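You operate a simulated robot arm through the tools that you are given. There is no shell and no other tool. Be economical: measure what you need, move in short steps, check, and stop when the job is done.

The job below is to be done with a simulated two-armed robot. You get a single attempt, and the scene is never put back.

JOB
Pick up the clean strainer labelled "120 mesh" from the top of the upkeep table with one hand, pass it to the other hand and put it on the flange of the red housing.

Only the result counts: the job must be done as asked and must still hold three seconds after the hand-in. Knocking over, shifting, dropping, spilling or breaking anything else fails it.

ROBOT AND FRAMES
Two 7-joint arms with two-finger parallel grippers on one trunk, on a base that drives. Base frame: it is fixed to the floor where the robot stands at the start and does not move with it; the origin is under the middle of the robot, x ahead of it, y to its left, z up. Readings come in cm, rad, newtons and seconds.
The left shoulder is at the start at [5, 18.7, 101], the right one opposite. With the tool pointing down near the work surface each hand reaches from about 10 to 66 cm from the robot's upright axis, wherever it stands, measured 20 degrees to its own side. Places, roughly: flange of the red housing (16x16 cm) [-190, 68, 88]. Payload 3.43 kg a hand.
Tool frame (each hand has its own): the origin (TCP) lies between the finger pads and is the grasp point; the fingertips stand 3 cm ahead of it; z points along the fingers, y is the line along which they close. The gripper opens to 9.4 cm. The fingers are 2.8 cm wide and 1 cm thick; the gripper's body (5 by 9.6 cm) begins 5.5 cm behind the TCP.
Orientation is that of the tool frame in the base frame, as [roll, pitch, yaw] about the fixed x, y, z axes, in that order (R = Rz(yaw) Ry(pitch) Rx(roll)). With the fingers straight down and closing along the base's y, the tool's x points along the base's -x, its y along +y and its z along -z.

CONTROLS
- The arms move only by the tool apply_moves. It takes "left_deltas", "right_deltas" or both (then of equal length, played together; a hand with none holds still); each is a list of rows, each a list of 3 entries, a list of its own where there are three numbers: the shift along the tool's x, y, z in cm, then the turn, a rotation vector about the tool's x, y, z in degrees, then the finger opening in cm, from 0 to 9.4. In form: [[[dx, dy, dz], [wx, wy, wz], fingers], ...]. A call has 1 to 10 rows; each row shifts and turns the commanded pose from where the row before left it, along the tool's axes as they then stand. A row lasts 0.2 s, in which the tool goes at most 5 cm and 0.15 rad; a call with a longer step from one row to the next is refused whole, and so is a gripper value outside its range. Where a pose cannot be reached the arm comes as near as it can. A force on the tool above 40 N (or 10 N above the force at the start of the call, whichever is more), or a blocked arm, ends the call early, and 0.2 s more pass. The fingers move at their own pace (about 15.3 cm/s each) and stop on an object; they squeeze with about 41 N. The grip force told is the motor's: it shows also when the fingers shut on nothing. Time passes only in rows, and 0.2 s behind the last, so rows that do not move let the fingers close. It gives the time, the measured TCP pose, the force on the tool (base axes), the opening and the grip force at its end, in the units of the frame above (readings bear some noise), with the torque about the TCP (base axes, N m) and any sound that the robot's microphone picked up, and new pictures: "views" is both (left out), scene, wrist or none (wrist: the cameras of the hands that moved).
- Cameras (640 x 400 px; columns grow to the right, rows downward): "scene" is now at [15.43, -3.66, 117.91]; the picture's right is [-0.22, -0.98, 0.00], its down [-0.45, 0.10, -0.89] and it looks along [0.86, -0.19, -0.46] (base axes); focal length 274 px, centre (320, 200). "left" rides on the left gripper at [7.6, -1.4, -10.2] in its tool frame; the picture's right is [0.18, 0.98, 0.00], its down [-0.75, 0.14, -0.64] and it looks along [-0.63, 0.12, 0.77] (tool axes); focal length 243 px, centre (320, 200). "right" rides on the right gripper at [7.6, 1.4, -10.2] in its tool frame; the picture's right is [-0.18, 0.98, 0.00], its down [-0.75, -0.14, -0.64] and it looks along [-0.63, -0.12, 0.77] (tool axes); focal length 243 px, centre (320, 200). There is no depth. A picture from a camera that has moved, and an enlarged one, comes with that camera's place and axes in the base frame and with its lens. The place of the scene camera against the robot may be out by one fixed shift of up to 2.5 cm in any direction.
- move_column(by): slides the trunk up (or, below 0, down) by that many cm; the arms and the scene camera ride with it, the base frame stays. It gives what a move gives, with no picture.
- base_move(legs): drives the robot by 1 to 6 legs, each [ahead, left, turn to the left] in cm, cm and rad, along the robot's own axes; the way and the turn of a leg run together, so that a leg with both is an arc; at most 150 cm and 3.142 rad a leg. The arms and the cameras ride along, it lands a little off, and it stops where it bumps. It gives what a move gives, and a new picture of the scene camera.
- pan_tilt(pan, tilt): turns the head with the scene camera to pan (to the left, within 1.396 rad either way) and tilt (down, from -0.506 to 1.204), counted from straight ahead of the robot. It gives what a move gives, and a new picture of the scene camera.
- enlarge(camera, box): a new picture of the part [left, top, right, bottom] of that camera's present view, enlarged. The clock stands still meanwhile.
- job_done(): hands the job in; it is judged then, once.

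Work in short steps. Places have to be worked out from the pictures, the camera data and where the tool is seen: move nearer, look again, correct. Check each grasp and each placing, and mend what went wrong. You have 120 turns and 260 pictures in all, those below and enlarged ones among them. Open the grippers and draw the arms clear of the work before you hand the job in, unless the task says otherwise; then end with one line.

The tools are called after "Call:" as a command line: name --argument value ..., lists and objects as JSON in quotes. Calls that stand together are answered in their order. apply_moves: Moves the arms, as the interface text tells. Its arguments: {"type":"object","properties":{"left_deltas":{"type":"array","items":{"type":"array"}},"right_deltas":{"type":"array","items":{"type":"array"}},"views":{"type":"string","enum":["both","scene","wrist","none"]}},"required":[]} The other tools are called the same way: move_column (by) slides the trunk up or down; base_move (legs) drives the base; pan_tilt (pan, tilt) turns the head that bears the scene camera; enlarge (camera, box) takes an enlarged picture of a part of a camera's view; job_done () hands the job in.

At the start:

```text
time_s: 0.0
left_eef_pos: [44.21, 11.05, 95.95]
left_ee_rot: [3.142, 0.0, -3.141]
left_force: [-0.4, -0.3, 0.2]
left_torque: [0.0, 0.01, -0.03]
left_opening: 9.41
left_grip_force: 0.1
right_eef_pos: [34.49, -20.79, 105.81]
right_ee_rot: [-3.14, 0.0, 3.141]
right_force: [-0.4, 0.0, 0.6]
right_torque: [0.02, -0.03, 0.03]
right_opening: 9.4
right_grip_force: 0.0
trunk travel left (down, up): [-22.5, 20.7]
robot x, y, heading: [0.14, 0.27, -0.001]
head pan, tilt: [-0.22, 0.483]
```

scene: 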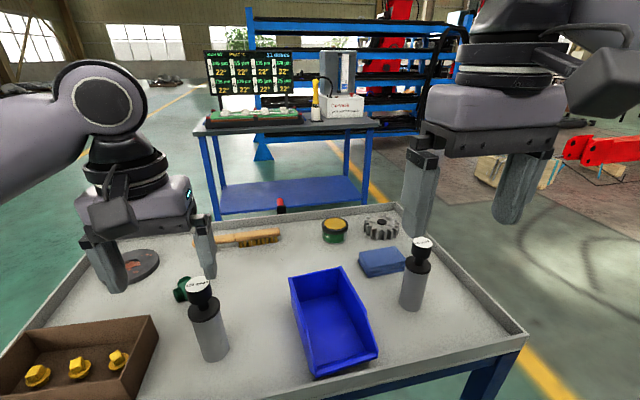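
right: 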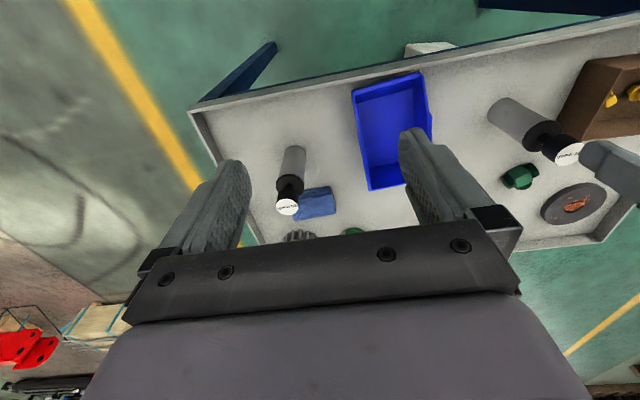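
left: 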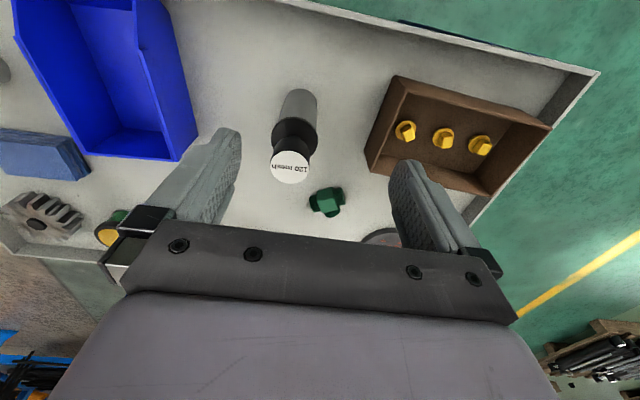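

The left wrist view shows a strainer that reads "120 mesh". I'll check both labels with enlargements.

Call:
enlarge --camera "left" --box '[240, 80, 360, 200]'

Call:
enlarge --camera "scene" --box '[380, 220, 460, 320]'

Call:
enlarge --camera "scene" --box '[160, 260, 260, 370]'

```text
3.33 times, centred on (300, 140) of left
camera zoom: at [36.49, 9.65, 106.28], right [-0.18, 0.98, 0.0], down [0.75, 0.14, 0.64], along [0.63, 0.12, -0.77], focal length 809 px, centre (387, 400)
```

zoom: 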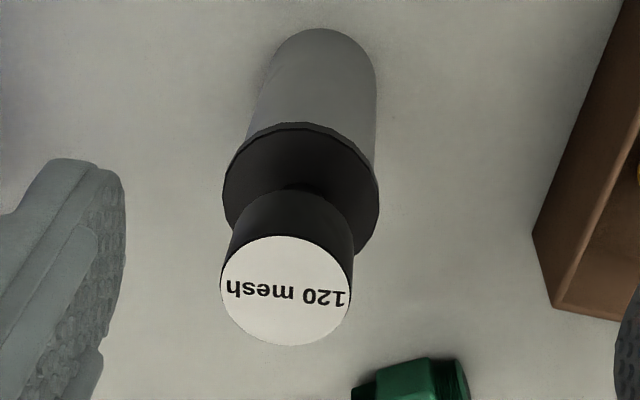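

```text
4.00 times, centred on (420, 270) of scene
camera zoom: at [15.43, -3.66, 117.91], right [-0.22, -0.98, 0.0], down [-0.45, 0.1, -0.89], along [0.86, -0.19, -0.46], focal length 1096 px, centre (-80, -80)
```

zoom: 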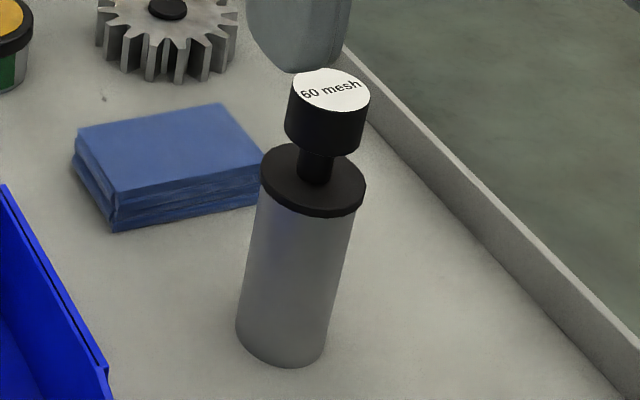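

```text
3.64 times, centred on (210, 315) of scene
camera zoom: at [15.43, -3.66, 117.91], right [-0.22, -0.98, 0.0], down [-0.45, 0.1, -0.89], along [0.86, -0.19, -0.46], focal length 996 px, centre (720, -218)
```

zoom: 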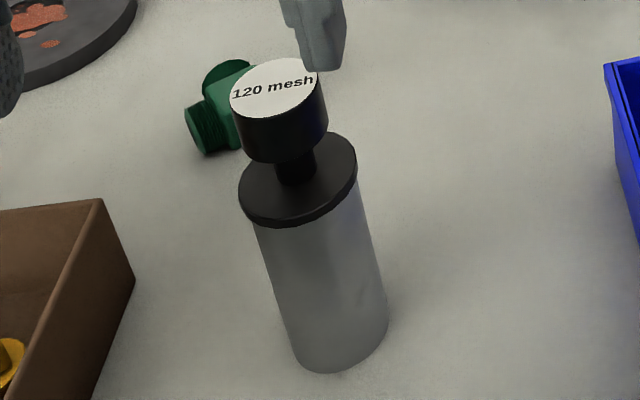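

The 120 mesh strainer is at about (47, 9), with its top at z≈89 and the table at z≈73. Before choosing a grasp I want to see the housing, so I'll back off and turn left.

Call:
base_move --legs '[[-40, 0, 0], [0, 0, 1.6]]'

Call:
pan_tilt --pan 1.2 --tilt 0.3

```text
time_s: 6.3
left_eef_pos: [-51.86, 43.9, 96.08]
left_ee_rot: [-3.141, 0.002, -1.556]
left_force: [0.3, 0.1, -0.3]
left_torque: [-0.01, 0.0, -0.01]
left_opening: 9.41
left_grip_force: 0.1
right_eef_pos: [-19.79, 34.62, 105.78]
right_ee_rot: [-3.14, 0.0, -1.56]
right_force: [0.4, -0.8, -0.6]
right_torque: [0.0, 0.0, 0.0]
right_opening: 9.4
right_grip_force: 0.1
trunk travel left (down, up): [-22.5, 20.7]
robot x, y, heading: [-39.87, -0.05, 1.579]
head pan, tilt: [-0.22, 0.483]
camera scene: at [-37.7, 13.04, 117.91], right [0.98, -0.2, 0.0], down [-0.1, -0.45, -0.89], along [0.18, 0.87, -0.46], focal length 274 px, centre (320, 200)
```

scene: 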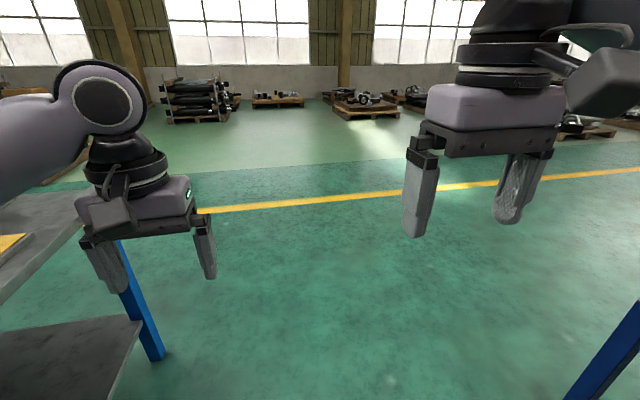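

```text
time_s: 7.9
left_eef_pos: [-51.86, 43.91, 96.01]
left_ee_rot: [3.141, 0.0, -1.557]
left_force: [-0.5, 0.1, 0.5]
left_torque: [0.0, 0.0, 0.02]
left_opening: 9.42
left_grip_force: 0.1
right_eef_pos: [-19.8, 34.8, 105.75]
right_ee_rot: [3.141, -0.001, -1.559]
right_force: [0.5, 0.4, 0.8]
right_torque: [0.0, -0.02, 0.02]
right_opening: 9.4
right_grip_force: 0.0
trunk travel left (down, up): [-22.5, 20.7]
robot x, y, heading: [-40.22, -0.14, 1.58]
head pan, tilt: [1.201, 0.3]
camera scene: at [-48.32, 7.37, 119.6], right [0.35, 0.94, 0.0], down [0.28, -0.1, -0.96], along [-0.89, 0.33, -0.3], focal length 274 px, centre (320, 200)
```

scene: 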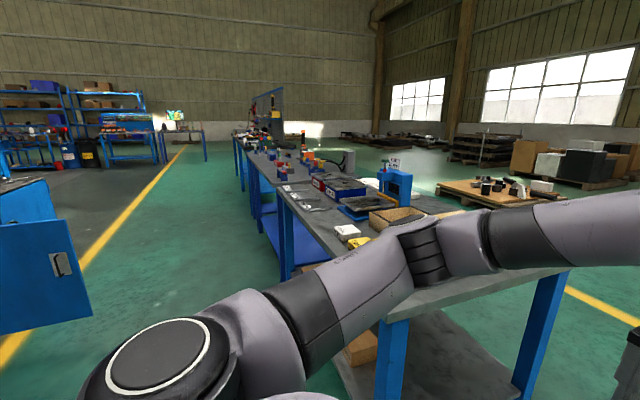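

The bench runs along behind-left. I'll enlarge the region around the housing.

Call:
enlarge --camera "scene" --box '[230, 110, 440, 250]'

```text
2.86 times, centred on (335, 180) of scene
camera zoom: at [-48.32, 7.37, 119.6], right [0.35, 0.94, 0.0], down [0.28, -0.1, -0.96], along [-0.89, 0.33, -0.3], focal length 783 px, centre (277, 257)
```

zoom: 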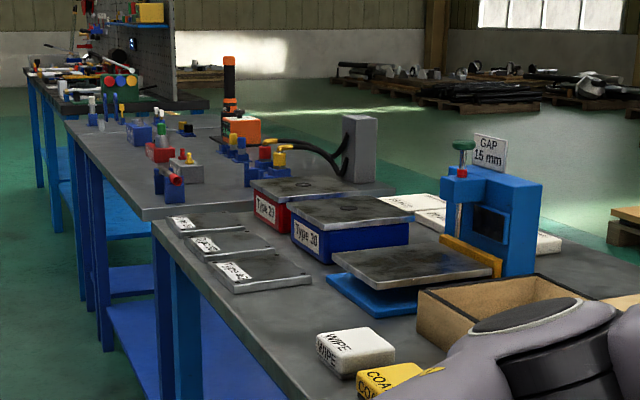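

The red housing stands on the bench with a plate on top. I'll back off, strafe along the bench until I'm opposite it, then look.

Call:
base_move --legs '[[-35, 0, 0], [0, 140, 0]]'

Call:
pan_tilt --pan 0.0 --tilt 0.4

```text
time_s: 22.2
left_eef_pos: [-192.08, 6.04, 95.98]
left_ee_rot: [-3.141, -0.001, -1.546]
left_force: [-0.6, 0.1, -0.4]
left_torque: [0.0, -0.01, -0.01]
left_opening: 9.39
left_grip_force: 0.0
right_eef_pos: [-159.95, -2.74, 105.69]
right_ee_rot: [3.14, -0.001, -1.546]
right_force: [-0.7, 0.8, -0.2]
right_torque: [-0.01, 0.0, -0.02]
right_opening: 9.41
right_grip_force: 0.0
trunk travel left (down, up): [-22.5, 20.7]
robot x, y, heading: [-179.87, -37.59, 1.596]
head pan, tilt: [1.201, 0.3]
camera scene: at [-188.19, -30.43, 119.6], right [0.34, 0.94, 0.0], down [0.28, -0.1, -0.96], along [-0.9, 0.32, -0.3], focal length 274 px, centre (320, 200)
```

scene: 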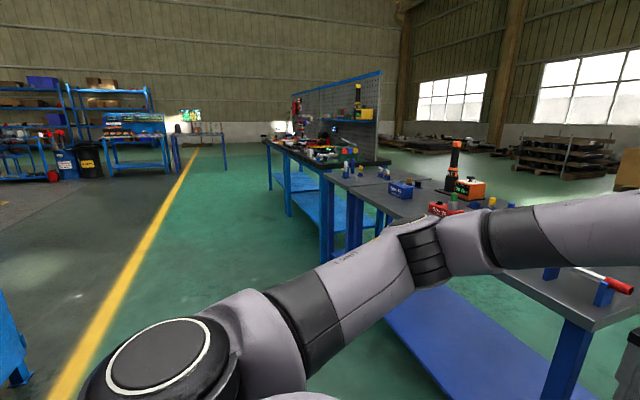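

```text
time_s: 23.6
left_eef_pos: [-192.1, 6.06, 95.93]
left_ee_rot: [3.14, -0.001, -1.544]
left_force: [-0.2, 0.4, -0.5]
left_torque: [0.03, -0.01, 0.01]
left_opening: 9.39
left_grip_force: 0.0
right_eef_pos: [-159.9, -2.74, 105.75]
right_ee_rot: [3.14, 0.0, -1.546]
right_force: [0.0, -0.3, -0.2]
right_torque: [-0.04, 0.0, -0.01]
right_opening: 9.4
right_grip_force: 0.0
trunk travel left (down, up): [-22.5, 20.7]
robot x, y, heading: [-179.82, -37.77, 1.593]
head pan, tilt: [0.0, 0.4]
camera scene: at [-179.64, -24.34, 118.68], right [1.0, 0.03, 0.0], down [0.01, -0.39, -0.92], along [-0.02, 0.92, -0.39], focal length 274 px, centre (320, 200)
```

scene: 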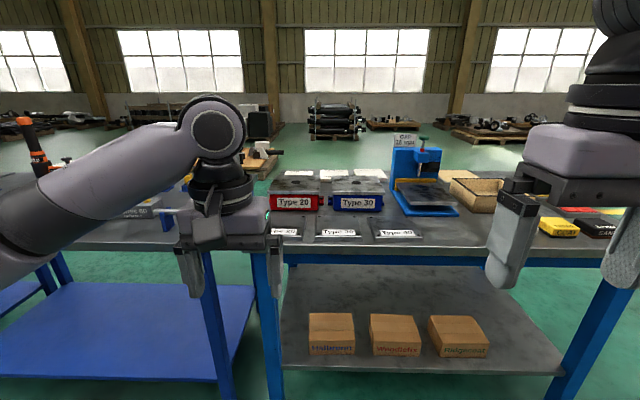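

The red "Type 20" housing lies where expected. I'll enlarge it.

Call:
enlarge --camera "scene" --box '[240, 150, 400, 250]'

```text
4.00 times, centred on (320, 200) of scene
camera zoom: at [-179.64, -24.34, 118.68], right [1.0, 0.03, 0.0], down [0.01, -0.39, -0.92], along [-0.02, 0.92, -0.39], focal length 1096 px, centre (320, 200)
```

zoom: 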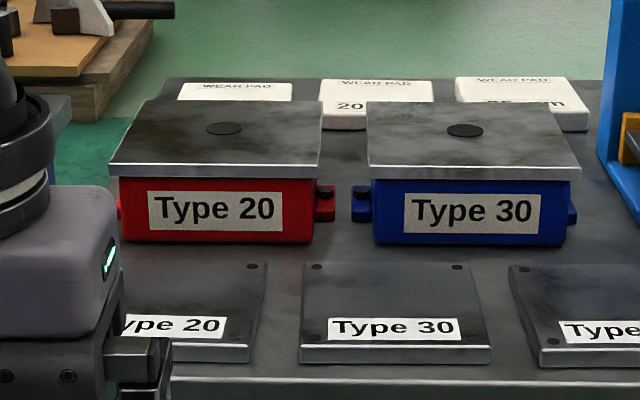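

The flange has a small dark disc or hole at its centre. I'll move up for a close look with the left wrist camera, which helps decide how the strainer sits.

Call:
base_move --legs '[[33, 0, 0]]'

Call:
apply_moves --left_deltas '[[[0, 0, -3], [0, 0, 0], 9.4], [[0, 0, -3], [0, 0, 0], 9.4], [[0, 0, 0], [0, 0, 0], 9.4]]' --views "both"

```text
time_s: 25.8
left_eef_pos: [-192.44, 39.4, 96.03]
left_ee_rot: [3.141, 0.001, -1.554]
left_force: [0.2, 0.6, -0.2]
left_torque: [0.02, -0.01, 0.0]
left_opening: 9.4
left_grip_force: 0.1
right_eef_pos: [-160.25, 30.39, 105.74]
right_ee_rot: [-3.141, 0.0, -1.554]
right_force: [0.1, 0.0, 0.6]
right_torque: [0.01, 0.01, 0.03]
right_opening: 9.39
right_grip_force: 0.1
trunk travel left (down, up): [-22.5, 20.7]
robot x, y, heading: [-180.98, -4.35, 1.589]
head pan, tilt: [0.0, 0.4]
camera scene: at [-180.15, 8.93, 118.67], right [1.0, 0.02, 0.0], down [0.01, -0.39, -0.92], along [-0.01, 0.92, -0.39], focal length 274 px, centre (320, 200)
```

scene: 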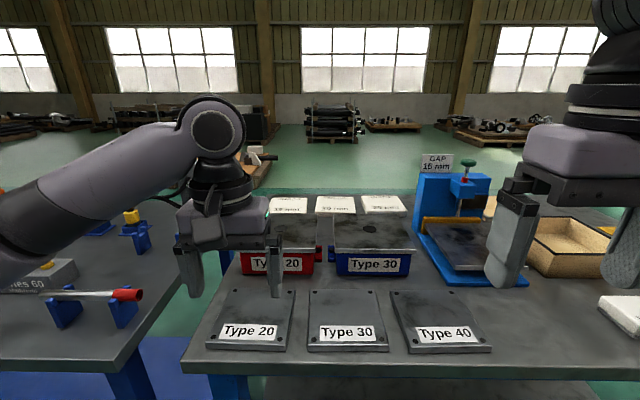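

```text
time_s: 26.6
left_eef_pos: [-192.26, 39.48, 101.99]
left_ee_rot: [-3.14, -0.002, -1.555]
left_force: [-1.0, 0.1, -0.1]
left_torque: [0.01, -0.03, -0.01]
left_opening: 9.4
left_grip_force: 0.2
right_eef_pos: [-160.2, 30.39, 105.82]
right_ee_rot: [-3.141, 0.001, -1.556]
right_force: [0.0, -0.1, -0.4]
right_torque: [0.01, 0.0, -0.01]
right_opening: 9.38
right_grip_force: 0.1
trunk travel left (down, up): [-22.5, 20.7]
robot x, y, heading: [-180.72, -4.55, 1.587]
head pan, tilt: [0.0, 0.4]
camera scene: at [-180.16, 8.91, 118.68], right [1.0, 0.02, 0.0], down [0.01, -0.39, -0.92], along [-0.01, 0.92, -0.39], focal length 274 px, centre (320, 200)
camera left: at [-190.71, 31.92, 112.34], right [-0.98, -0.2, 0.0], down [-0.15, 0.75, 0.64], along [-0.13, 0.63, -0.77], focal length 243 px, centre (320, 200)
```

scene: 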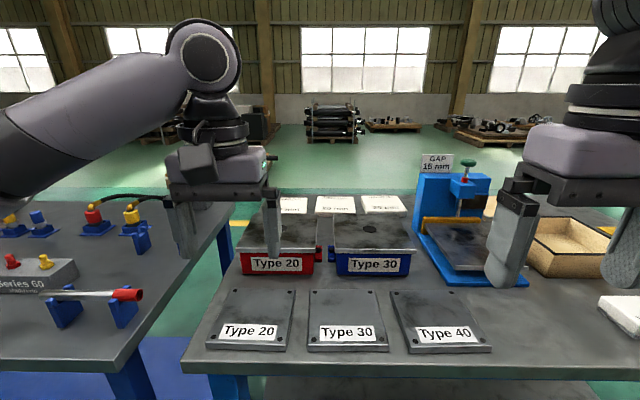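
left: 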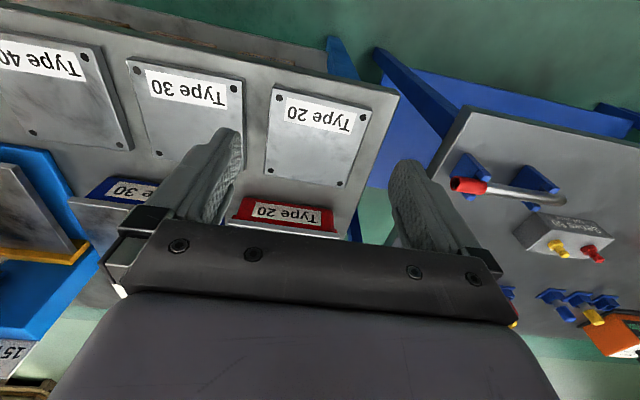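

The left gripper occludes part of it, so I'll enlarge the scene view.

Call:
enlarge --camera "scene" --box '[220, 190, 430, 300]'

```text
3.05 times, centred on (325, 245) of scene
camera zoom: at [-180.16, 8.91, 118.68], right [1.0, 0.02, 0.0], down [0.01, -0.39, -0.92], along [-0.01, 0.92, -0.39], focal length 835 px, centre (305, 63)
```

zoom: 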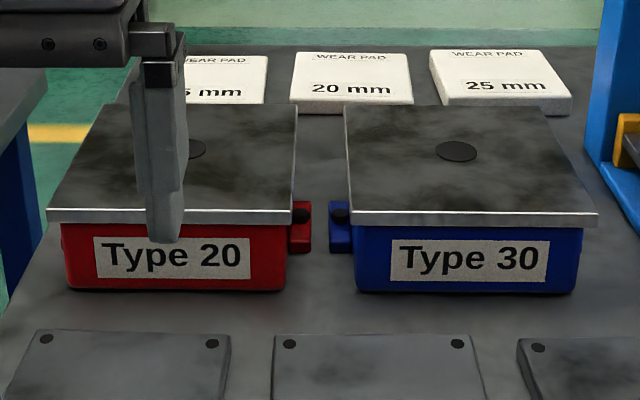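

The flange is flat with a small disc about 3 cm across at its centre, so the strainer will stand on it upright. My plan is for the left hand to grip the knob from above and lift. The right hand, pitched forward, takes the body in the air and then places it. I'll go back to the upkeep table now.

Call:
base_move --legs '[[-33, 0, 0], [0, -140, 0], [35, 0, 0], [0, 0, -1.587]]'

Call:
pan_tilt --pan 0.0 --tilt 0.6

```text
time_s: 46.7
left_eef_pos: [4.92, 11.99, 101.98]
left_ee_rot: [-3.141, -0.001, 3.141]
left_force: [0.8, 0.7, 0.6]
left_torque: [0.02, 0.01, 0.02]
left_opening: 9.41
left_grip_force: 0.2
right_eef_pos: [-4.72, -19.75, 105.78]
right_ee_rot: [3.14, 0.0, -3.14]
right_force: [-1.1, 1.1, 0.0]
right_torque: [0.01, 0.0, -0.01]
right_opening: 9.41
right_grip_force: 0.1
trunk travel left (down, up): [-22.5, 20.7]
robot x, y, heading: [-39.18, 1.33, -0.003]
head pan, tilt: [0.0, 0.4]
camera scene: at [-23.44, -0.62, 118.68], right [0.0, -1.0, 0.0], down [-0.39, 0.0, -0.92], along [0.92, 0.0, -0.39], focal length 274 px, centre (320, 200)
```

scene: 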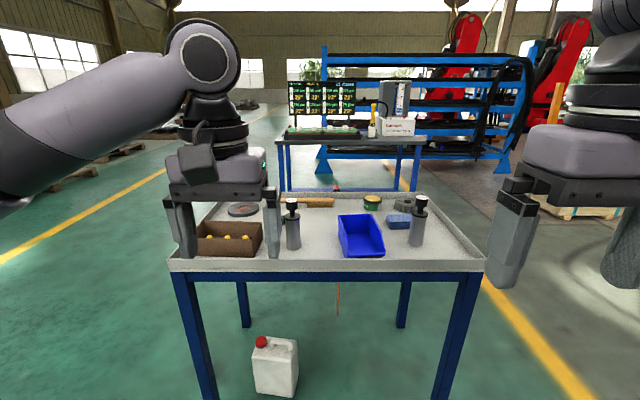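

```text
time_s: 47.5
left_eef_pos: [5.05, 11.97, 102.07]
left_ee_rot: [-3.141, -0.001, 3.142]
left_force: [-0.4, 0.7, -0.4]
left_torque: [0.0, -0.01, -0.01]
left_opening: 9.44
left_grip_force: 0.0
right_eef_pos: [-4.78, -19.78, 105.82]
right_ee_rot: [-3.14, 0.001, -3.141]
right_force: [0.5, -0.1, 0.4]
right_torque: [0.0, 0.02, -0.04]
right_opening: 9.41
right_grip_force: 0.0
trunk travel left (down, up): [-22.5, 20.7]
robot x, y, heading: [-39.1, 0.77, -0.001]
head pan, tilt: [0.0, 0.6]
camera scene: at [-23.86, -0.62, 116.86], right [0.0, -1.0, 0.0], down [-0.56, 0.0, -0.83], along [0.83, 0.0, -0.56], focal length 274 px, centre (320, 200)
```

scene: 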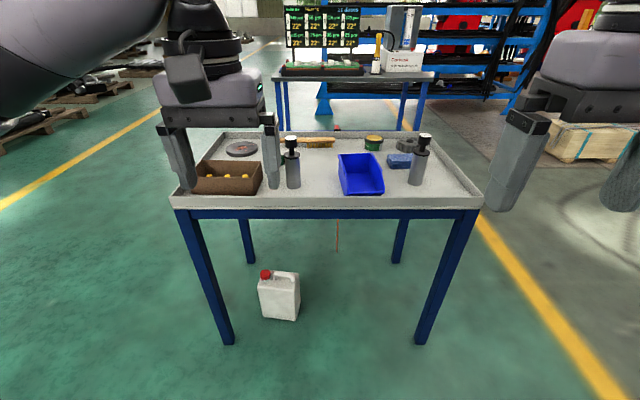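

All clear. I'll drive forward to near the start pose.

Call:
base_move --legs '[[37, 0, 0]]'

Call:
apply_moves --left_deltas '[[[0, -1, 0], [0, 0, 0], 9.4], [[0, 0, 0], [0, 0, 0], 9.4]]' --views "both"

```text
time_s: 49.9
left_eef_pos: [42.67, 11.46, 102.08]
left_ee_rot: [-3.141, 0.0, 3.132]
left_force: [-0.6, -0.6, 0.9]
left_torque: [-0.01, 0.02, 0.01]
left_opening: 9.43
left_grip_force: 0.1
right_eef_pos: [32.83, -20.36, 105.87]
right_ee_rot: [3.141, 0.002, 3.133]
right_force: [0.2, -0.5, 0.7]
right_torque: [0.02, 0.02, 0.0]
right_opening: 9.39
right_grip_force: 0.0
trunk travel left (down, up): [-22.5, 20.7]
robot x, y, heading: [-1.45, 1.09, -0.007]
head pan, tilt: [0.0, 0.6]
camera scene: at [13.78, -0.92, 116.85], right [-0.01, -1.0, 0.0], down [-0.57, 0.01, -0.82], along [0.82, -0.01, -0.57], focal length 274 px, centre (320, 200)
```

scene: 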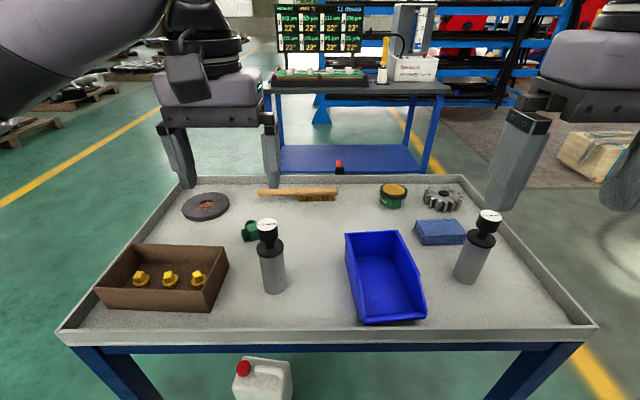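

```text
time_s: 50.5
left_eef_pos: [42.54, 10.45, 101.96]
left_ee_rot: [-3.141, 0.0, 3.134]
left_force: [-0.7, -0.3, 0.7]
left_torque: [0.02, 0.0, 0.0]
left_opening: 9.39
left_grip_force: 0.1
right_eef_pos: [32.73, -20.26, 105.79]
right_ee_rot: [-3.141, 0.0, 3.133]
right_force: [-0.2, -0.8, -0.5]
right_torque: [0.04, -0.01, 0.03]
right_opening: 9.41
right_grip_force: 0.0
trunk travel left (down, up): [-22.5, 20.7]
robot x, y, heading: [-1.92, 0.65, -0.012]
head pan, tilt: [0.0, 0.6]
camera scene: at [13.76, -0.92, 116.85], right [-0.01, -1.0, 0.0], down [-0.56, 0.01, -0.83], along [0.83, -0.01, -0.56], focal length 274 px, centre (320, 200)
camera left: at [34.99, 9.08, 112.33], right [-0.18, 0.98, 0.0], down [0.75, 0.13, 0.64], along [0.63, 0.11, -0.77], focal length 243 px, centre (320, 200)
```

scene: 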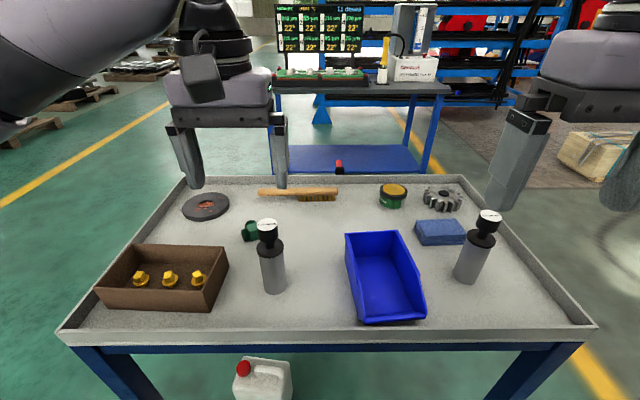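
left: 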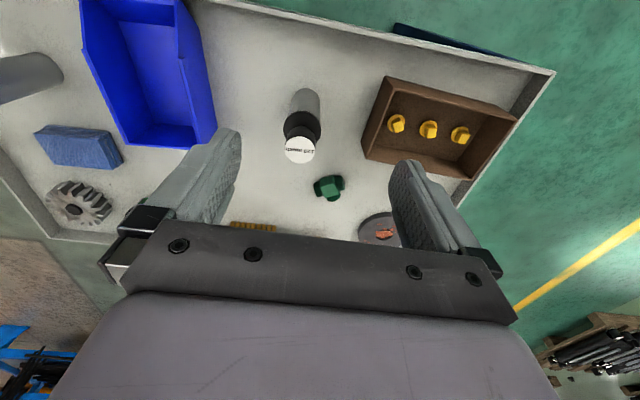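

Triangulation puts the knob top near (47.4, 9.2, 89.2). I'll move the left hand over it with the tips still above the knob.

Call:
apply_moves --left_deltas '[[[-2.5, -0.65, 0], [0, 0, 0], 9.4], [[-2.36, -0.6, 0], [0, 0, 0], 9.4], [[0, 0, 3], [0, 0, 0], 9.4], [[0, 0, 3], [0, 0, 0], 9.4], [[0, 0, 0], [0, 0, 0], 9.4]]' --views "both"

```text
time_s: 51.6
left_eef_pos: [47.4, 8.8, 96.02]
left_ee_rot: [-3.141, 0.001, 3.134]
left_force: [0.7, -0.5, 0.8]
left_torque: [0.04, 0.0, -0.01]
left_opening: 9.41
left_grip_force: 0.0
right_eef_pos: [32.78, -20.35, 105.75]
right_ee_rot: [-3.141, 0.0, 3.133]
right_force: [0.5, -0.3, 0.7]
right_torque: [-0.04, -0.02, -0.03]
right_opening: 9.38
right_grip_force: 0.0
trunk travel left (down, up): [-22.5, 20.7]
robot x, y, heading: [-1.89, 1.24, -0.005]
head pan, tilt: [0.0, 0.6]
camera scene: at [13.76, -0.92, 116.85], right [-0.01, -1.0, 0.0], down [-0.56, 0.01, -0.83], along [0.83, -0.01, -0.56], focal length 274 px, centre (320, 200)
camera left: at [39.73, 7.56, 106.23], right [-0.18, 0.98, 0.0], down [0.75, 0.13, 0.64], along [0.63, 0.11, -0.77], focal length 243 px, centre (320, 200)
```

scene: 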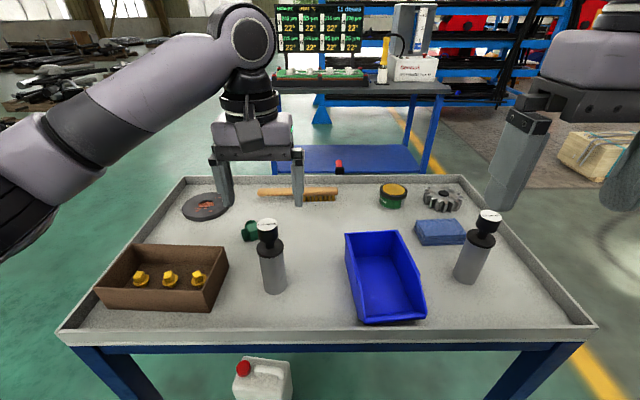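
left: 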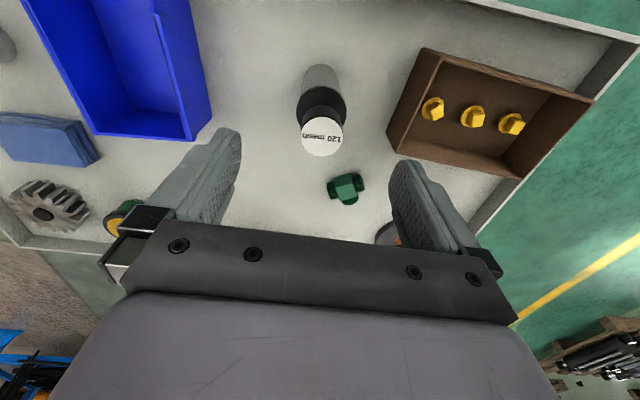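

I'll zoom in to refine the knob's position.

Call:
enlarge --camera "left" --box '[262, 60, 382, 180]'

Call:
enlarge --camera "scene" --box '[220, 200, 320, 300]'

```text
3.33 times, centred on (322, 120) of left
camera zoom: at [39.73, 7.56, 106.23], right [-0.18, 0.98, 0.0], down [0.75, 0.13, 0.64], along [0.63, 0.11, -0.77], focal length 809 px, centre (313, 467)
```

zoom: 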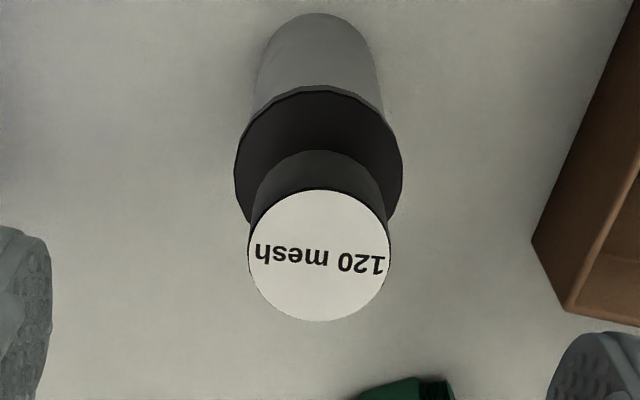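

```text
4.00 times, centred on (270, 250) of scene
camera zoom: at [13.76, -0.92, 116.85], right [-0.01, -1.0, 0.0], down [-0.56, 0.01, -0.83], along [0.83, -0.01, -0.56], focal length 1096 px, centre (520, 0)
```

zoom: 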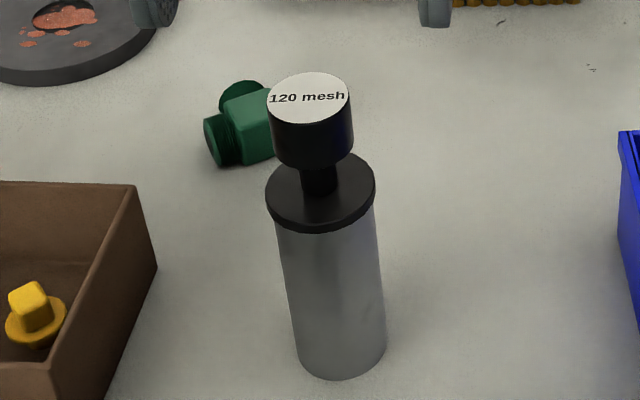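

The knob top is refined to (47.8, 9.15, 88.5), with the knob about 2.3 cm tall and the cap top near z≈83.8. I'll descend to TCP z≈87.7, keeping the tips above the cap.

Call:
apply_moves --left_deltas '[[[-0.4, 0.35, 2], [0, 0, 0], 9.4], [[0, 0, 2.5], [0, 0, 0], 9.4], [[0, 0, 2.5], [0, 0, 0], 9.4], [[0, 0, 1.3], [0, 0, 0], 9.4], [[0, 0, 0], [0, 0, 0], 9.4]]' --views "both"

```text
time_s: 52.9
left_eef_pos: [47.73, 9.35, 87.48]
left_ee_rot: [3.141, 0.0, 3.134]
left_force: [0.4, 0.0, -0.9]
left_torque: [-0.02, 0.01, -0.01]
left_opening: 9.41
left_grip_force: 0.0
right_eef_pos: [32.78, -20.38, 105.76]
right_ee_rot: [3.141, -0.001, 3.134]
right_force: [-0.1, -0.6, -0.4]
right_torque: [0.01, 0.03, 0.0]
right_opening: 9.4
right_grip_force: 0.0
trunk travel left (down, up): [-22.5, 20.7]
robot x, y, heading: [-1.82, 0.96, -0.008]
head pan, tilt: [0.0, 0.6]
camera scene: at [13.76, -0.92, 116.85], right [-0.01, -1.0, 0.0], down [-0.56, 0.01, -0.83], along [0.83, -0.01, -0.56], focal length 274 px, centre (320, 200)
camera left: at [40.08, 8.05, 97.82], right [-0.18, 0.98, 0.0], down [0.75, 0.13, 0.64], along [0.63, 0.11, -0.77], focal length 243 px, centre (320, 200)
```

scene: 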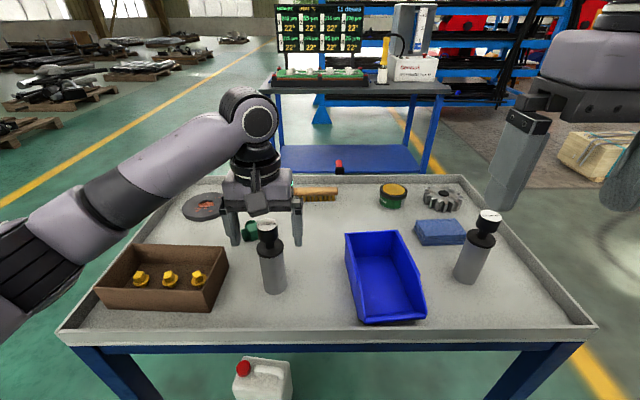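
left: 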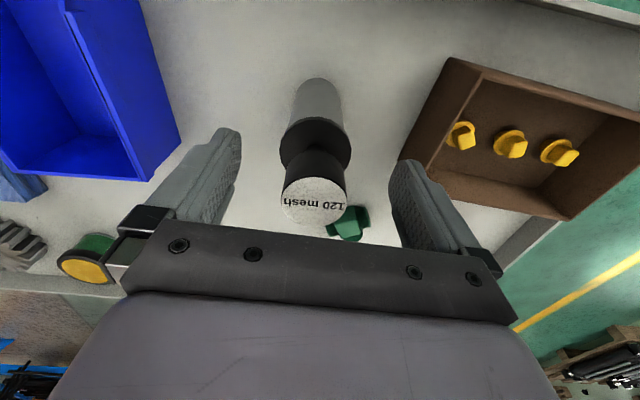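

Wrist view agrees, with the knob centre about 0.3 cm further ahead. I'll make that small correction and close on the knob.

Call:
apply_moves --left_deltas '[[[-0.35, -0.2, 0.3], [0, 0, 0], 9.4], [[0, 0, 0], [0, 0, 0], 9.4], [[0, 0, 0], [0, 0, 5], 5.0], [[0, 0, 0], [0, 0, -5], 2.5], [[0, 0, 0], [0, 0, 0], 2.5], [[0, 0, 0], [0, 0, 0], 2.5]]' --views "wrist"

```text
time_s: 54.2
left_eef_pos: [48.24, 9.29, 87.31]
left_ee_rot: [-3.141, 0.001, 3.134]
left_force: [-0.5, -0.5, 0.2]
left_torque: [0.01, -0.03, 0.01]
left_opening: 3.29
left_grip_force: 40.8
right_eef_pos: [32.8, -20.32, 105.8]
right_ee_rot: [-3.141, 0.001, 3.133]
right_force: [0.2, 0.1, -0.5]
right_torque: [0.02, -0.01, 0.02]
right_opening: 9.37
right_grip_force: 0.0
trunk travel left (down, up): [-22.5, 20.7]
robot x, y, heading: [-1.54, 0.8, -0.005]
head pan, tilt: [0.0, 0.6]
camera left: at [40.53, 7.91, 97.64], right [-0.18, 0.98, 0.0], down [0.76, 0.13, 0.64], along [0.63, 0.11, -0.77], focal length 243 px, centre (320, 200)
```

left: 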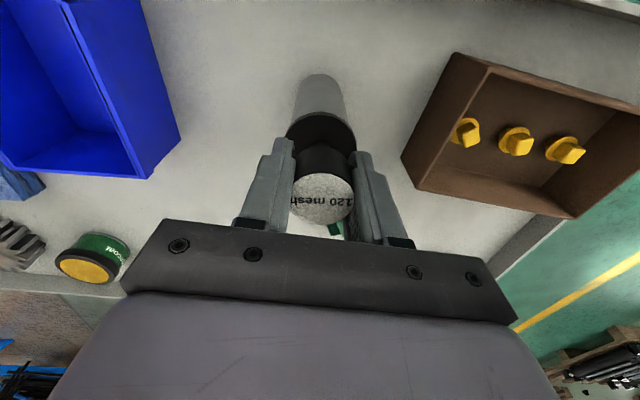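

The fingers stopped on the knob at 3.3 cm with 41 N. I'll lift straight up.

Call:
apply_moves --left_deltas '[[[0, 0, -1], [0, 0, 0], 2.5], [[0, 0, -3], [0, 0, 0], 2.5], [[0, 0, -4], [0, 0, 0], 2.5], [[0, 0, -4], [0, 0, 0], 2.5], [[0, 0, -4], [0, 0, 0], 2.5], [[0, 0, -4], [0, 0, 0], 2.5], [[0, 0, -2], [0, 0, 0], 2.5], [[0, 0, 0], [0, 0, 0], 2.5]]' --views "both"

```text
time_s: 56.0
left_eef_pos: [48.5, 9.06, 109.49]
left_ee_rot: [3.142, -0.001, 3.133]
left_force: [0.0, 0.1, 0.0]
left_torque: [-0.03, -0.06, 0.04]
left_opening: 3.29
left_grip_force: 40.3
right_eef_pos: [32.81, -20.37, 105.78]
right_ee_rot: [-3.14, -0.001, 3.133]
right_force: [-0.1, 0.4, 0.8]
right_torque: [0.02, 0.0, 0.01]
right_opening: 9.41
right_grip_force: 0.1
trunk travel left (down, up): [-22.5, 20.7]
robot x, y, heading: [-1.77, 0.83, -0.01]
head pan, tilt: [0.0, 0.6]
camera scene: at [13.77, -0.91, 116.85], right [-0.01, -1.0, 0.0], down [-0.56, 0.01, -0.83], along [0.82, -0.01, -0.56], focal length 274 px, centre (320, 200)
camera left: at [40.87, 7.77, 119.74], right [-0.18, 0.98, 0.0], down [0.76, 0.13, 0.64], along [0.63, 0.11, -0.77], focal length 243 px, centre (320, 200)
```

scene: 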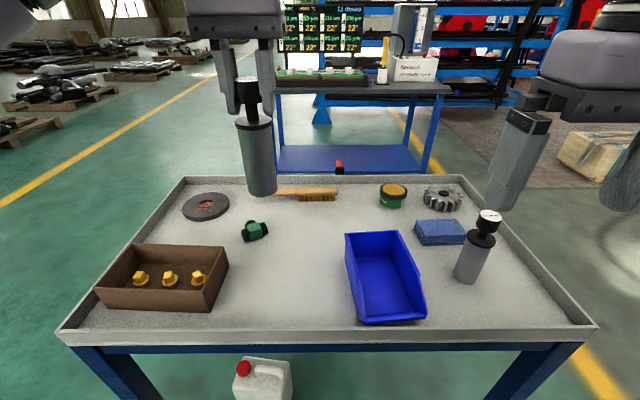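
left: 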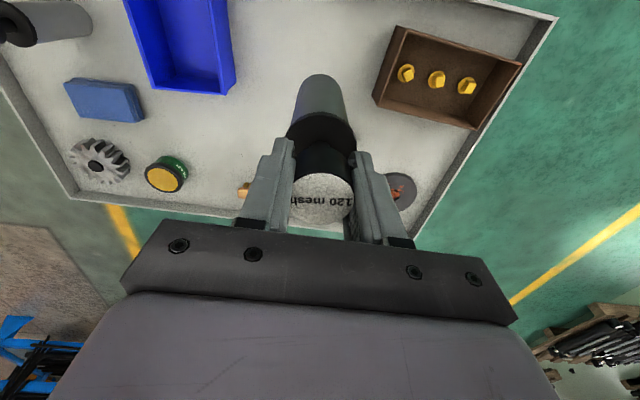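

The strainer is held straight. I'll back away from the table so the handover happens in free space.

Call:
base_move --legs '[[-45, 0, 0]]'

Call:
apply_moves --right_deltas '[[[-3, 0, 0], [0, 0, 0], 9.4], [[-4, 0, 0], [0, 0, 0], 9.4], [[-4, -1, 0], [0, 0, 0], 9.4], [[-3, -1, 0], [0, 0, 0], 9.4], [[0, 0, 0], [0, -8.5, 0], 9.4], [[0, 0, 0], [0, -8.5, 0], 9.4], [[0, 0, 0], [0, -8.5, 0], 9.4], [[0, 0, 0], [0, -8.5, 0], 9.4], [[0, 0, 0], [0, 0, 0], 9.4]]' --views "both"

```text
time_s: 58.8
left_eef_pos: [3.53, 9.39, 109.42]
left_ee_rot: [3.141, 0.0, 3.13]
left_force: [0.4, -0.2, -1.1]
left_torque: [0.02, -0.01, -0.01]
left_opening: 3.27
left_grip_force: 41.0
right_eef_pos: [-12.37, -20.01, 105.65]
right_ee_rot: [3.142, 0.0, 3.131]
right_force: [-0.1, 0.4, 0.6]
right_torque: [-0.01, -0.04, -0.01]
right_opening: 9.39
right_grip_force: 0.0
trunk travel left (down, up): [-22.5, 20.7]
robot x, y, heading: [-46.34, 1.58, -0.012]
head pan, tilt: [0.0, 0.6]
camera scene: at [-31.21, -0.49, 116.86], right [-0.01, -1.0, 0.0], down [-0.56, 0.01, -0.83], along [0.83, -0.01, -0.56], focal length 274 px, centre (320, 200)
```

scene: 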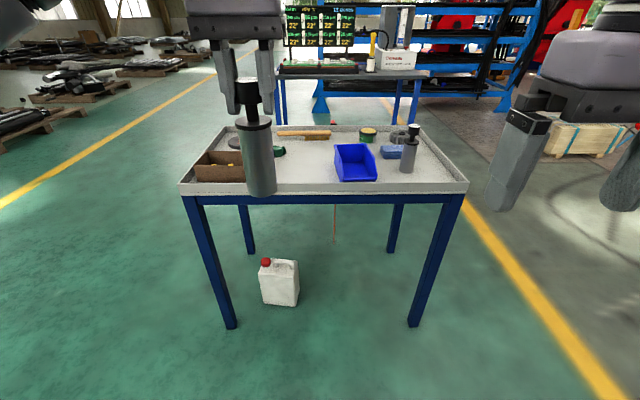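

```text
time_s: 60.8
left_eef_pos: [3.57, 9.4, 109.31]
left_ee_rot: [3.141, 0.0, 3.129]
left_force: [-0.9, -0.6, -0.7]
left_torque: [-0.01, -0.01, 0.0]
left_opening: 3.27
left_grip_force: 41.1
right_eef_pos: [1.64, -22.17, 105.65]
right_ee_rot: [-3.141, 0.596, 3.13]
right_force: [0.0, 0.1, -0.5]
right_torque: [-0.01, -0.04, 0.02]
right_opening: 9.38
right_grip_force: 0.1
trunk travel left (down, up): [-22.5, 20.7]
robot x, y, heading: [-46.28, 1.43, -0.008]
head pan, tilt: [0.0, 0.6]
camera scene: at [-31.19, -0.49, 116.85], right [-0.01, -1.0, 0.0], down [-0.56, 0.01, -0.83], along [0.82, -0.01, -0.56], focal length 274 px, centre (320, 200)
camera right: at [-10.28, -20.57, 109.88], right [0.16, 0.98, 0.1], down [0.26, -0.14, 0.95], along [0.95, -0.13, -0.28], focal length 243 px, centre (320, 200)
```

scene: 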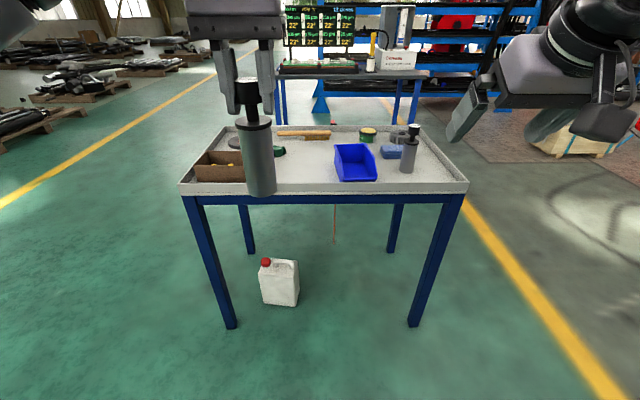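
right: 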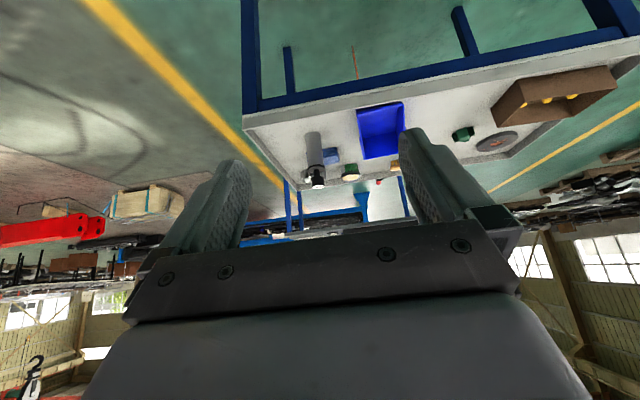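

Pitching works. I'll finish the pitch to about 60° while centring the strainer at y≈1.4, then draw the right hand back and down to body height.

Call:
apply_moves --right_deltas '[[[0, 0, 0], [0, -8.5, 0], 9.4], [[0, 0, 0], [0, -8.5, 0], 9.4], [[0, 0, 0], [0, -8.5, 0], 9.4], [[2.9, 0, -1.47], [0, 0, 0], 9.4], [[2.9, 0, -1.47], [0, 0, 0], 9.4], [[2.9, 0, -1.47], [0, 0, 0], 9.4], [[0, 0, 0], [0, 0, 0], 9.4]]' --left_deltas '[[[0, -1, 0], [0, 0, 0], 2.5], [[0, -2, 0], [0, 0, 0], 2.5], [[0, -2, 0], [0, 0, 0], 2.5], [[0, -2, 0], [0, 0, 0], 2.5], [[0, -1, 0], [0, 0, 0], 2.5], [[0, 0, 0], [0, 0, 0], 2.5], [[0, 0, 0], [0, 0, 0], 2.5]]' --views "both"

```text
time_s: 62.4
left_eef_pos: [3.41, 1.5, 109.35]
left_ee_rot: [-3.141, 0.0, 3.129]
left_force: [-0.3, 0.3, -1.4]
left_torque: [0.02, -0.01, -0.03]
left_opening: 3.23
left_grip_force: 41.3
right_eef_pos: [-5.79, -22.23, 100.66]
right_ee_rot: [-3.141, 1.037, 3.128]
right_force: [-0.4, 0.0, 0.3]
right_torque: [0.02, 0.03, -0.01]
right_opening: 9.39
right_grip_force: 0.0
right hand out of reach, approached as far as the arm can: row 6
trunk travel left (down, up): [-22.5, 20.7]
robot x, y, heading: [-46.59, 1.61, -0.015]
head pan, tilt: [0.0, 0.6]
camera scene: at [-31.19, -0.49, 116.85], right [-0.01, -1.0, 0.0], down [-0.56, 0.01, -0.83], along [0.82, -0.01, -0.56], focal length 274 px, centre (320, 200)
camera right: at [-18.32, -20.66, 99.36], right [0.11, 0.98, 0.16], down [-0.17, -0.14, 0.98], along [0.98, -0.13, 0.15], focal length 243 px, centre (320, 200)
camera left: at [-4.21, 0.21, 119.71], right [-0.17, 0.98, 0.0], down [0.76, 0.13, 0.64], along [0.63, 0.11, -0.77], focal length 243 px, centre (320, 200)
```

scene: 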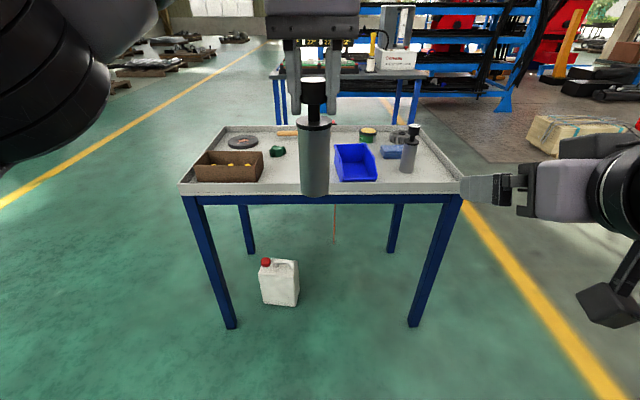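
right: 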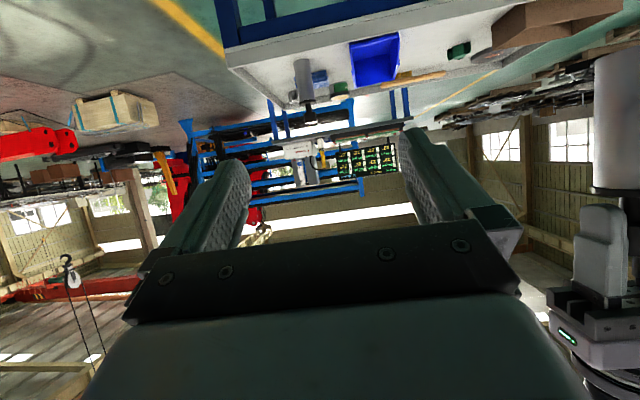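
left: 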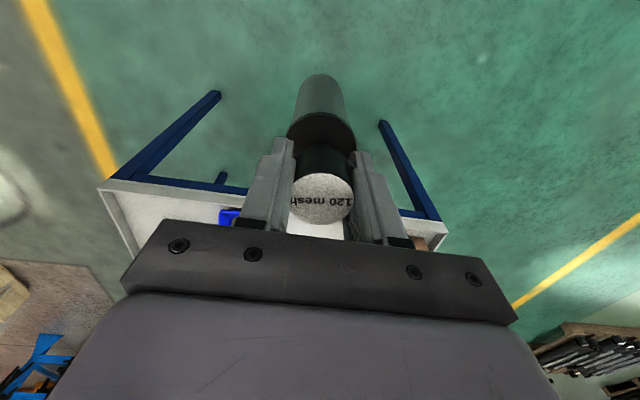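

The right hand reached its close-in limit. I'll move the strainer 6 cm further ahead and slide the right hand across with some margin.

Call:
apply_moves --left_deltas '[[[-2, 0, 0], [0, 0, 0], 2.5], [[-2, 0, 0], [0, 0, 0], 2.5], [[-2, 0, 0], [0, 0, 0], 2.5], [[0, 0, 0], [0, 0, 0], 2.5], [[0, 0, 0], [0, 0, 0], 2.5], [[0, 0, 0], [0, 0, 0], 2.5], [[0, 0, 0], [0, 0, 0], 2.5], [[0, 0, 0], [0, 0, 0], 2.5]]' --right_deltas '[[[-0.75, 0, 1.3], [0, 0, 0], 9.4], [[-0.75, 0, 1.3], [0, 0, 0], 9.4], [[0, 3, 0], [0, 0, 0], 9.4], [[0, 4, 0], [0, 0, 0], 9.4], [[0, 4, 0], [0, 0, 0], 9.4], [[0, 4, 0], [0, 0, 0], 9.4], [[0, 3, 0], [0, 0, 0], 9.4], [[0, 0, 0], [0, 0, 0], 9.4]]' --views "both"

```text
time_s: 64.2
left_eef_pos: [4.93, 2.19, 108.72]
left_ee_rot: [-3.133, -0.003, -3.139]
left_force: [0.5, -0.5, -1.8]
left_torque: [0.0, 0.02, 0.04]
left_opening: 3.3
left_grip_force: 40.9
left hand out of reach, approached as far as the arm can: row 1, 2, 3
right_eef_pos: [-2.86, -3.8, 100.76]
right_ee_rot: [3.141, 1.039, 3.13]
right_force: [-1.0, 0.4, 0.3]
right_torque: [-0.03, -0.02, 0.02]
right_opening: 9.42
right_grip_force: 0.0
trunk travel left (down, up): [-22.5, 20.7]
robot x, y, heading: [-46.72, 1.2, -0.014]
head pan, tilt: [0.0, 0.6]
camera scene: at [-31.19, -0.49, 116.85], right [-0.01, -1.0, 0.0], down [-0.56, 0.01, -0.83], along [0.82, -0.01, -0.56], focal length 274 px, centre (320, 200)
camera right: at [-15.41, -2.37, 99.31], right [0.11, 0.98, 0.16], down [-0.17, -0.14, 0.98], along [0.98, -0.13, 0.15], focal length 243 px, centre (320, 200)
camera left: at [-2.68, 0.77, 119.14], right [-0.19, 0.98, -0.01], down [0.76, 0.15, 0.64], along [0.63, 0.11, -0.77], focal length 243 px, centre (320, 200)
```

scene: 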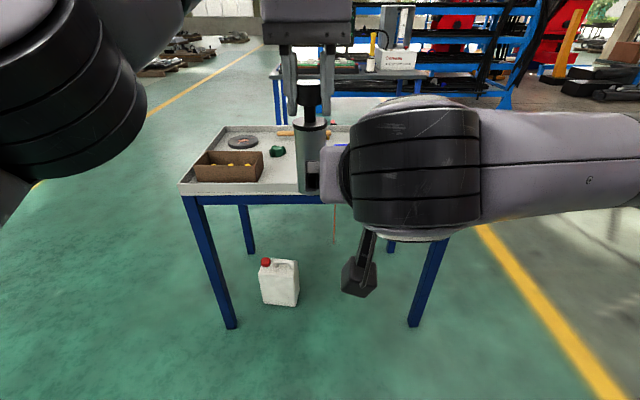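
right: 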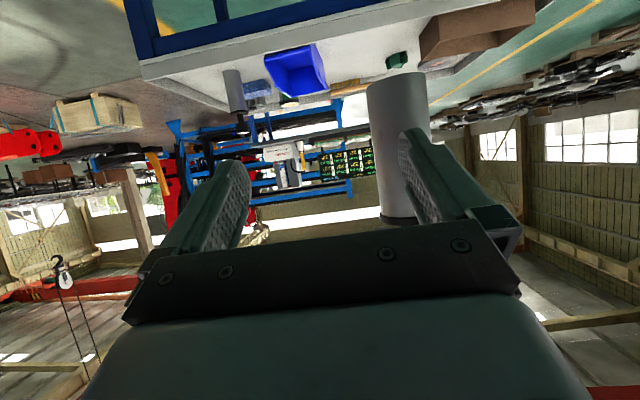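
left: 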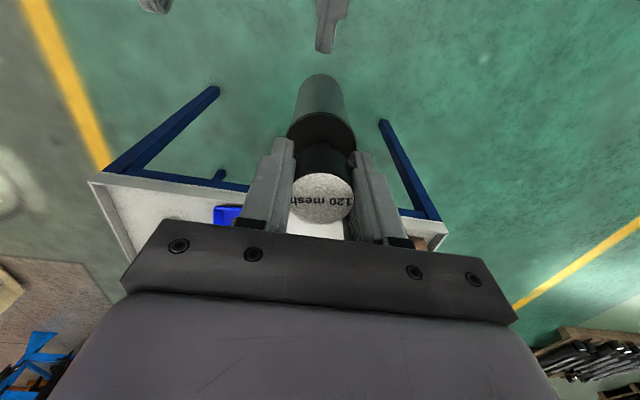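

The left hand is at its reach limit at (4.9, 2.2, 108.7), which is fine. I'll shift the right hand 6 cm left to line up and lower it 1.5 cm so the fingers clear the cap, then look.

Call:
apply_moves --right_deltas '[[[0.65, 3, 0.38], [0, 0, 0], 9.4], [[0.65, 3, 0.38], [0, 0, 0], 9.4], [[0, 0, 0], [0, 0, 0], 9.4]]' --views "wrist"

```text
time_s: 65.0
left_eef_pos: [4.91, 2.2, 108.85]
left_ee_rot: [-3.135, -0.001, -3.14]
left_force: [-0.1, 0.8, -1.1]
left_torque: [-0.01, 0.0, 0.02]
left_opening: 3.29
left_grip_force: 41.8
right_eef_pos: [-2.46, 1.97, 99.07]
right_ee_rot: [-3.141, 1.038, 3.129]
right_force: [0.2, 0.0, 0.8]
right_torque: [-0.02, 0.03, -0.01]
right_opening: 9.38
right_grip_force: 0.0
trunk travel left (down, up): [-22.5, 20.7]
robot x, y, heading: [-46.55, 1.06, -0.013]
head pan, tilt: [0.0, 0.6]
camera right: at [-15.11, 3.66, 97.6], right [0.11, 0.98, 0.16], down [-0.17, -0.14, 0.98], along [0.98, -0.13, 0.15], focal length 243 px, centre (320, 200)
```

right: 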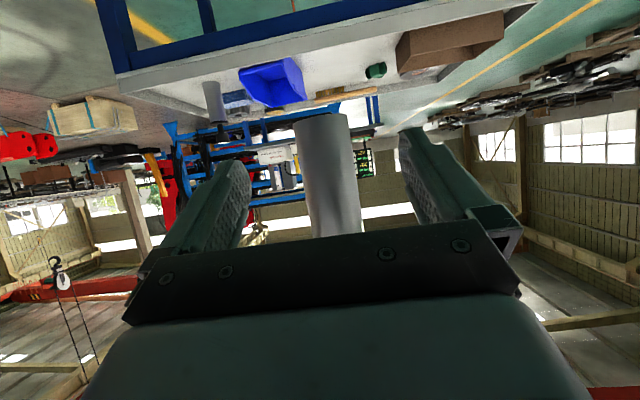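

It is centred between the fingers. I'll advance 7.2 cm horizontally in small steps.

Call:
apply_moves --right_deltas '[[[-1.0, 0, 1.72], [0, 0, 0], 9.4], [[-1.0, 0, 1.72], [0, 0, 0], 9.4], [[-1.0, 0, 1.72], [0, 0, 0], 9.4], [[-0.66, 0, 1.04], [0, 0, 0], 9.4], [[0, 0, 0], [0, 0, 0], 9.4]]' --views "both"

```text
time_s: 66.2
left_eef_pos: [4.82, 2.14, 108.94]
left_ee_rot: [-3.132, -0.002, -3.14]
left_force: [0.3, 0.4, -0.6]
left_torque: [0.02, 0.01, -0.03]
left_opening: 3.27
left_grip_force: 40.6
right_eef_pos: [4.77, 1.93, 99.42]
right_ee_rot: [3.14, 1.038, 3.131]
right_force: [-0.6, -0.1, 0.0]
right_torque: [-0.04, -0.04, -0.02]
right_opening: 9.4
right_grip_force: 0.1
trunk travel left (down, up): [-22.5, 20.7]
robot x, y, heading: [-46.41, 1.39, -0.016]
head pan, tilt: [0.0, 0.6]
camera scene: at [-31.19, -0.49, 116.85], right [-0.01, -1.0, 0.0], down [-0.56, 0.01, -0.83], along [0.82, -0.01, -0.56], focal length 274 px, centre (320, 200)
camera right: at [-7.82, 3.55, 97.98], right [0.1, 0.98, 0.16], down [-0.17, -0.14, 0.98], along [0.98, -0.13, 0.15], focal length 243 px, centre (320, 200)
```

scene: 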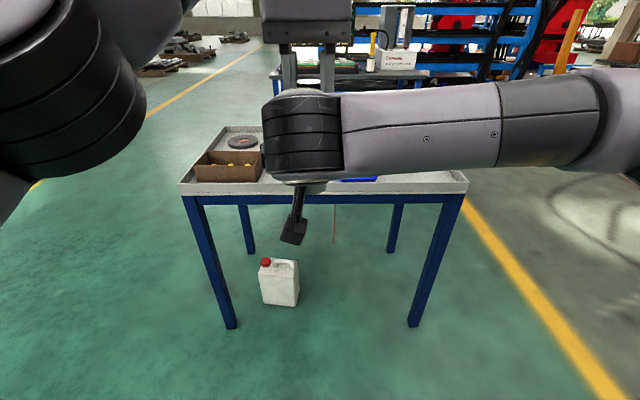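
right: 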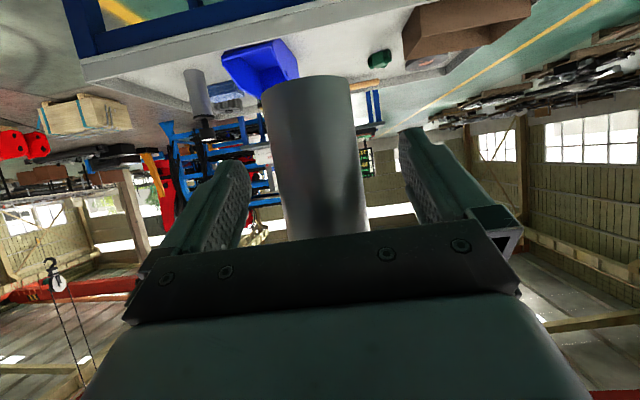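

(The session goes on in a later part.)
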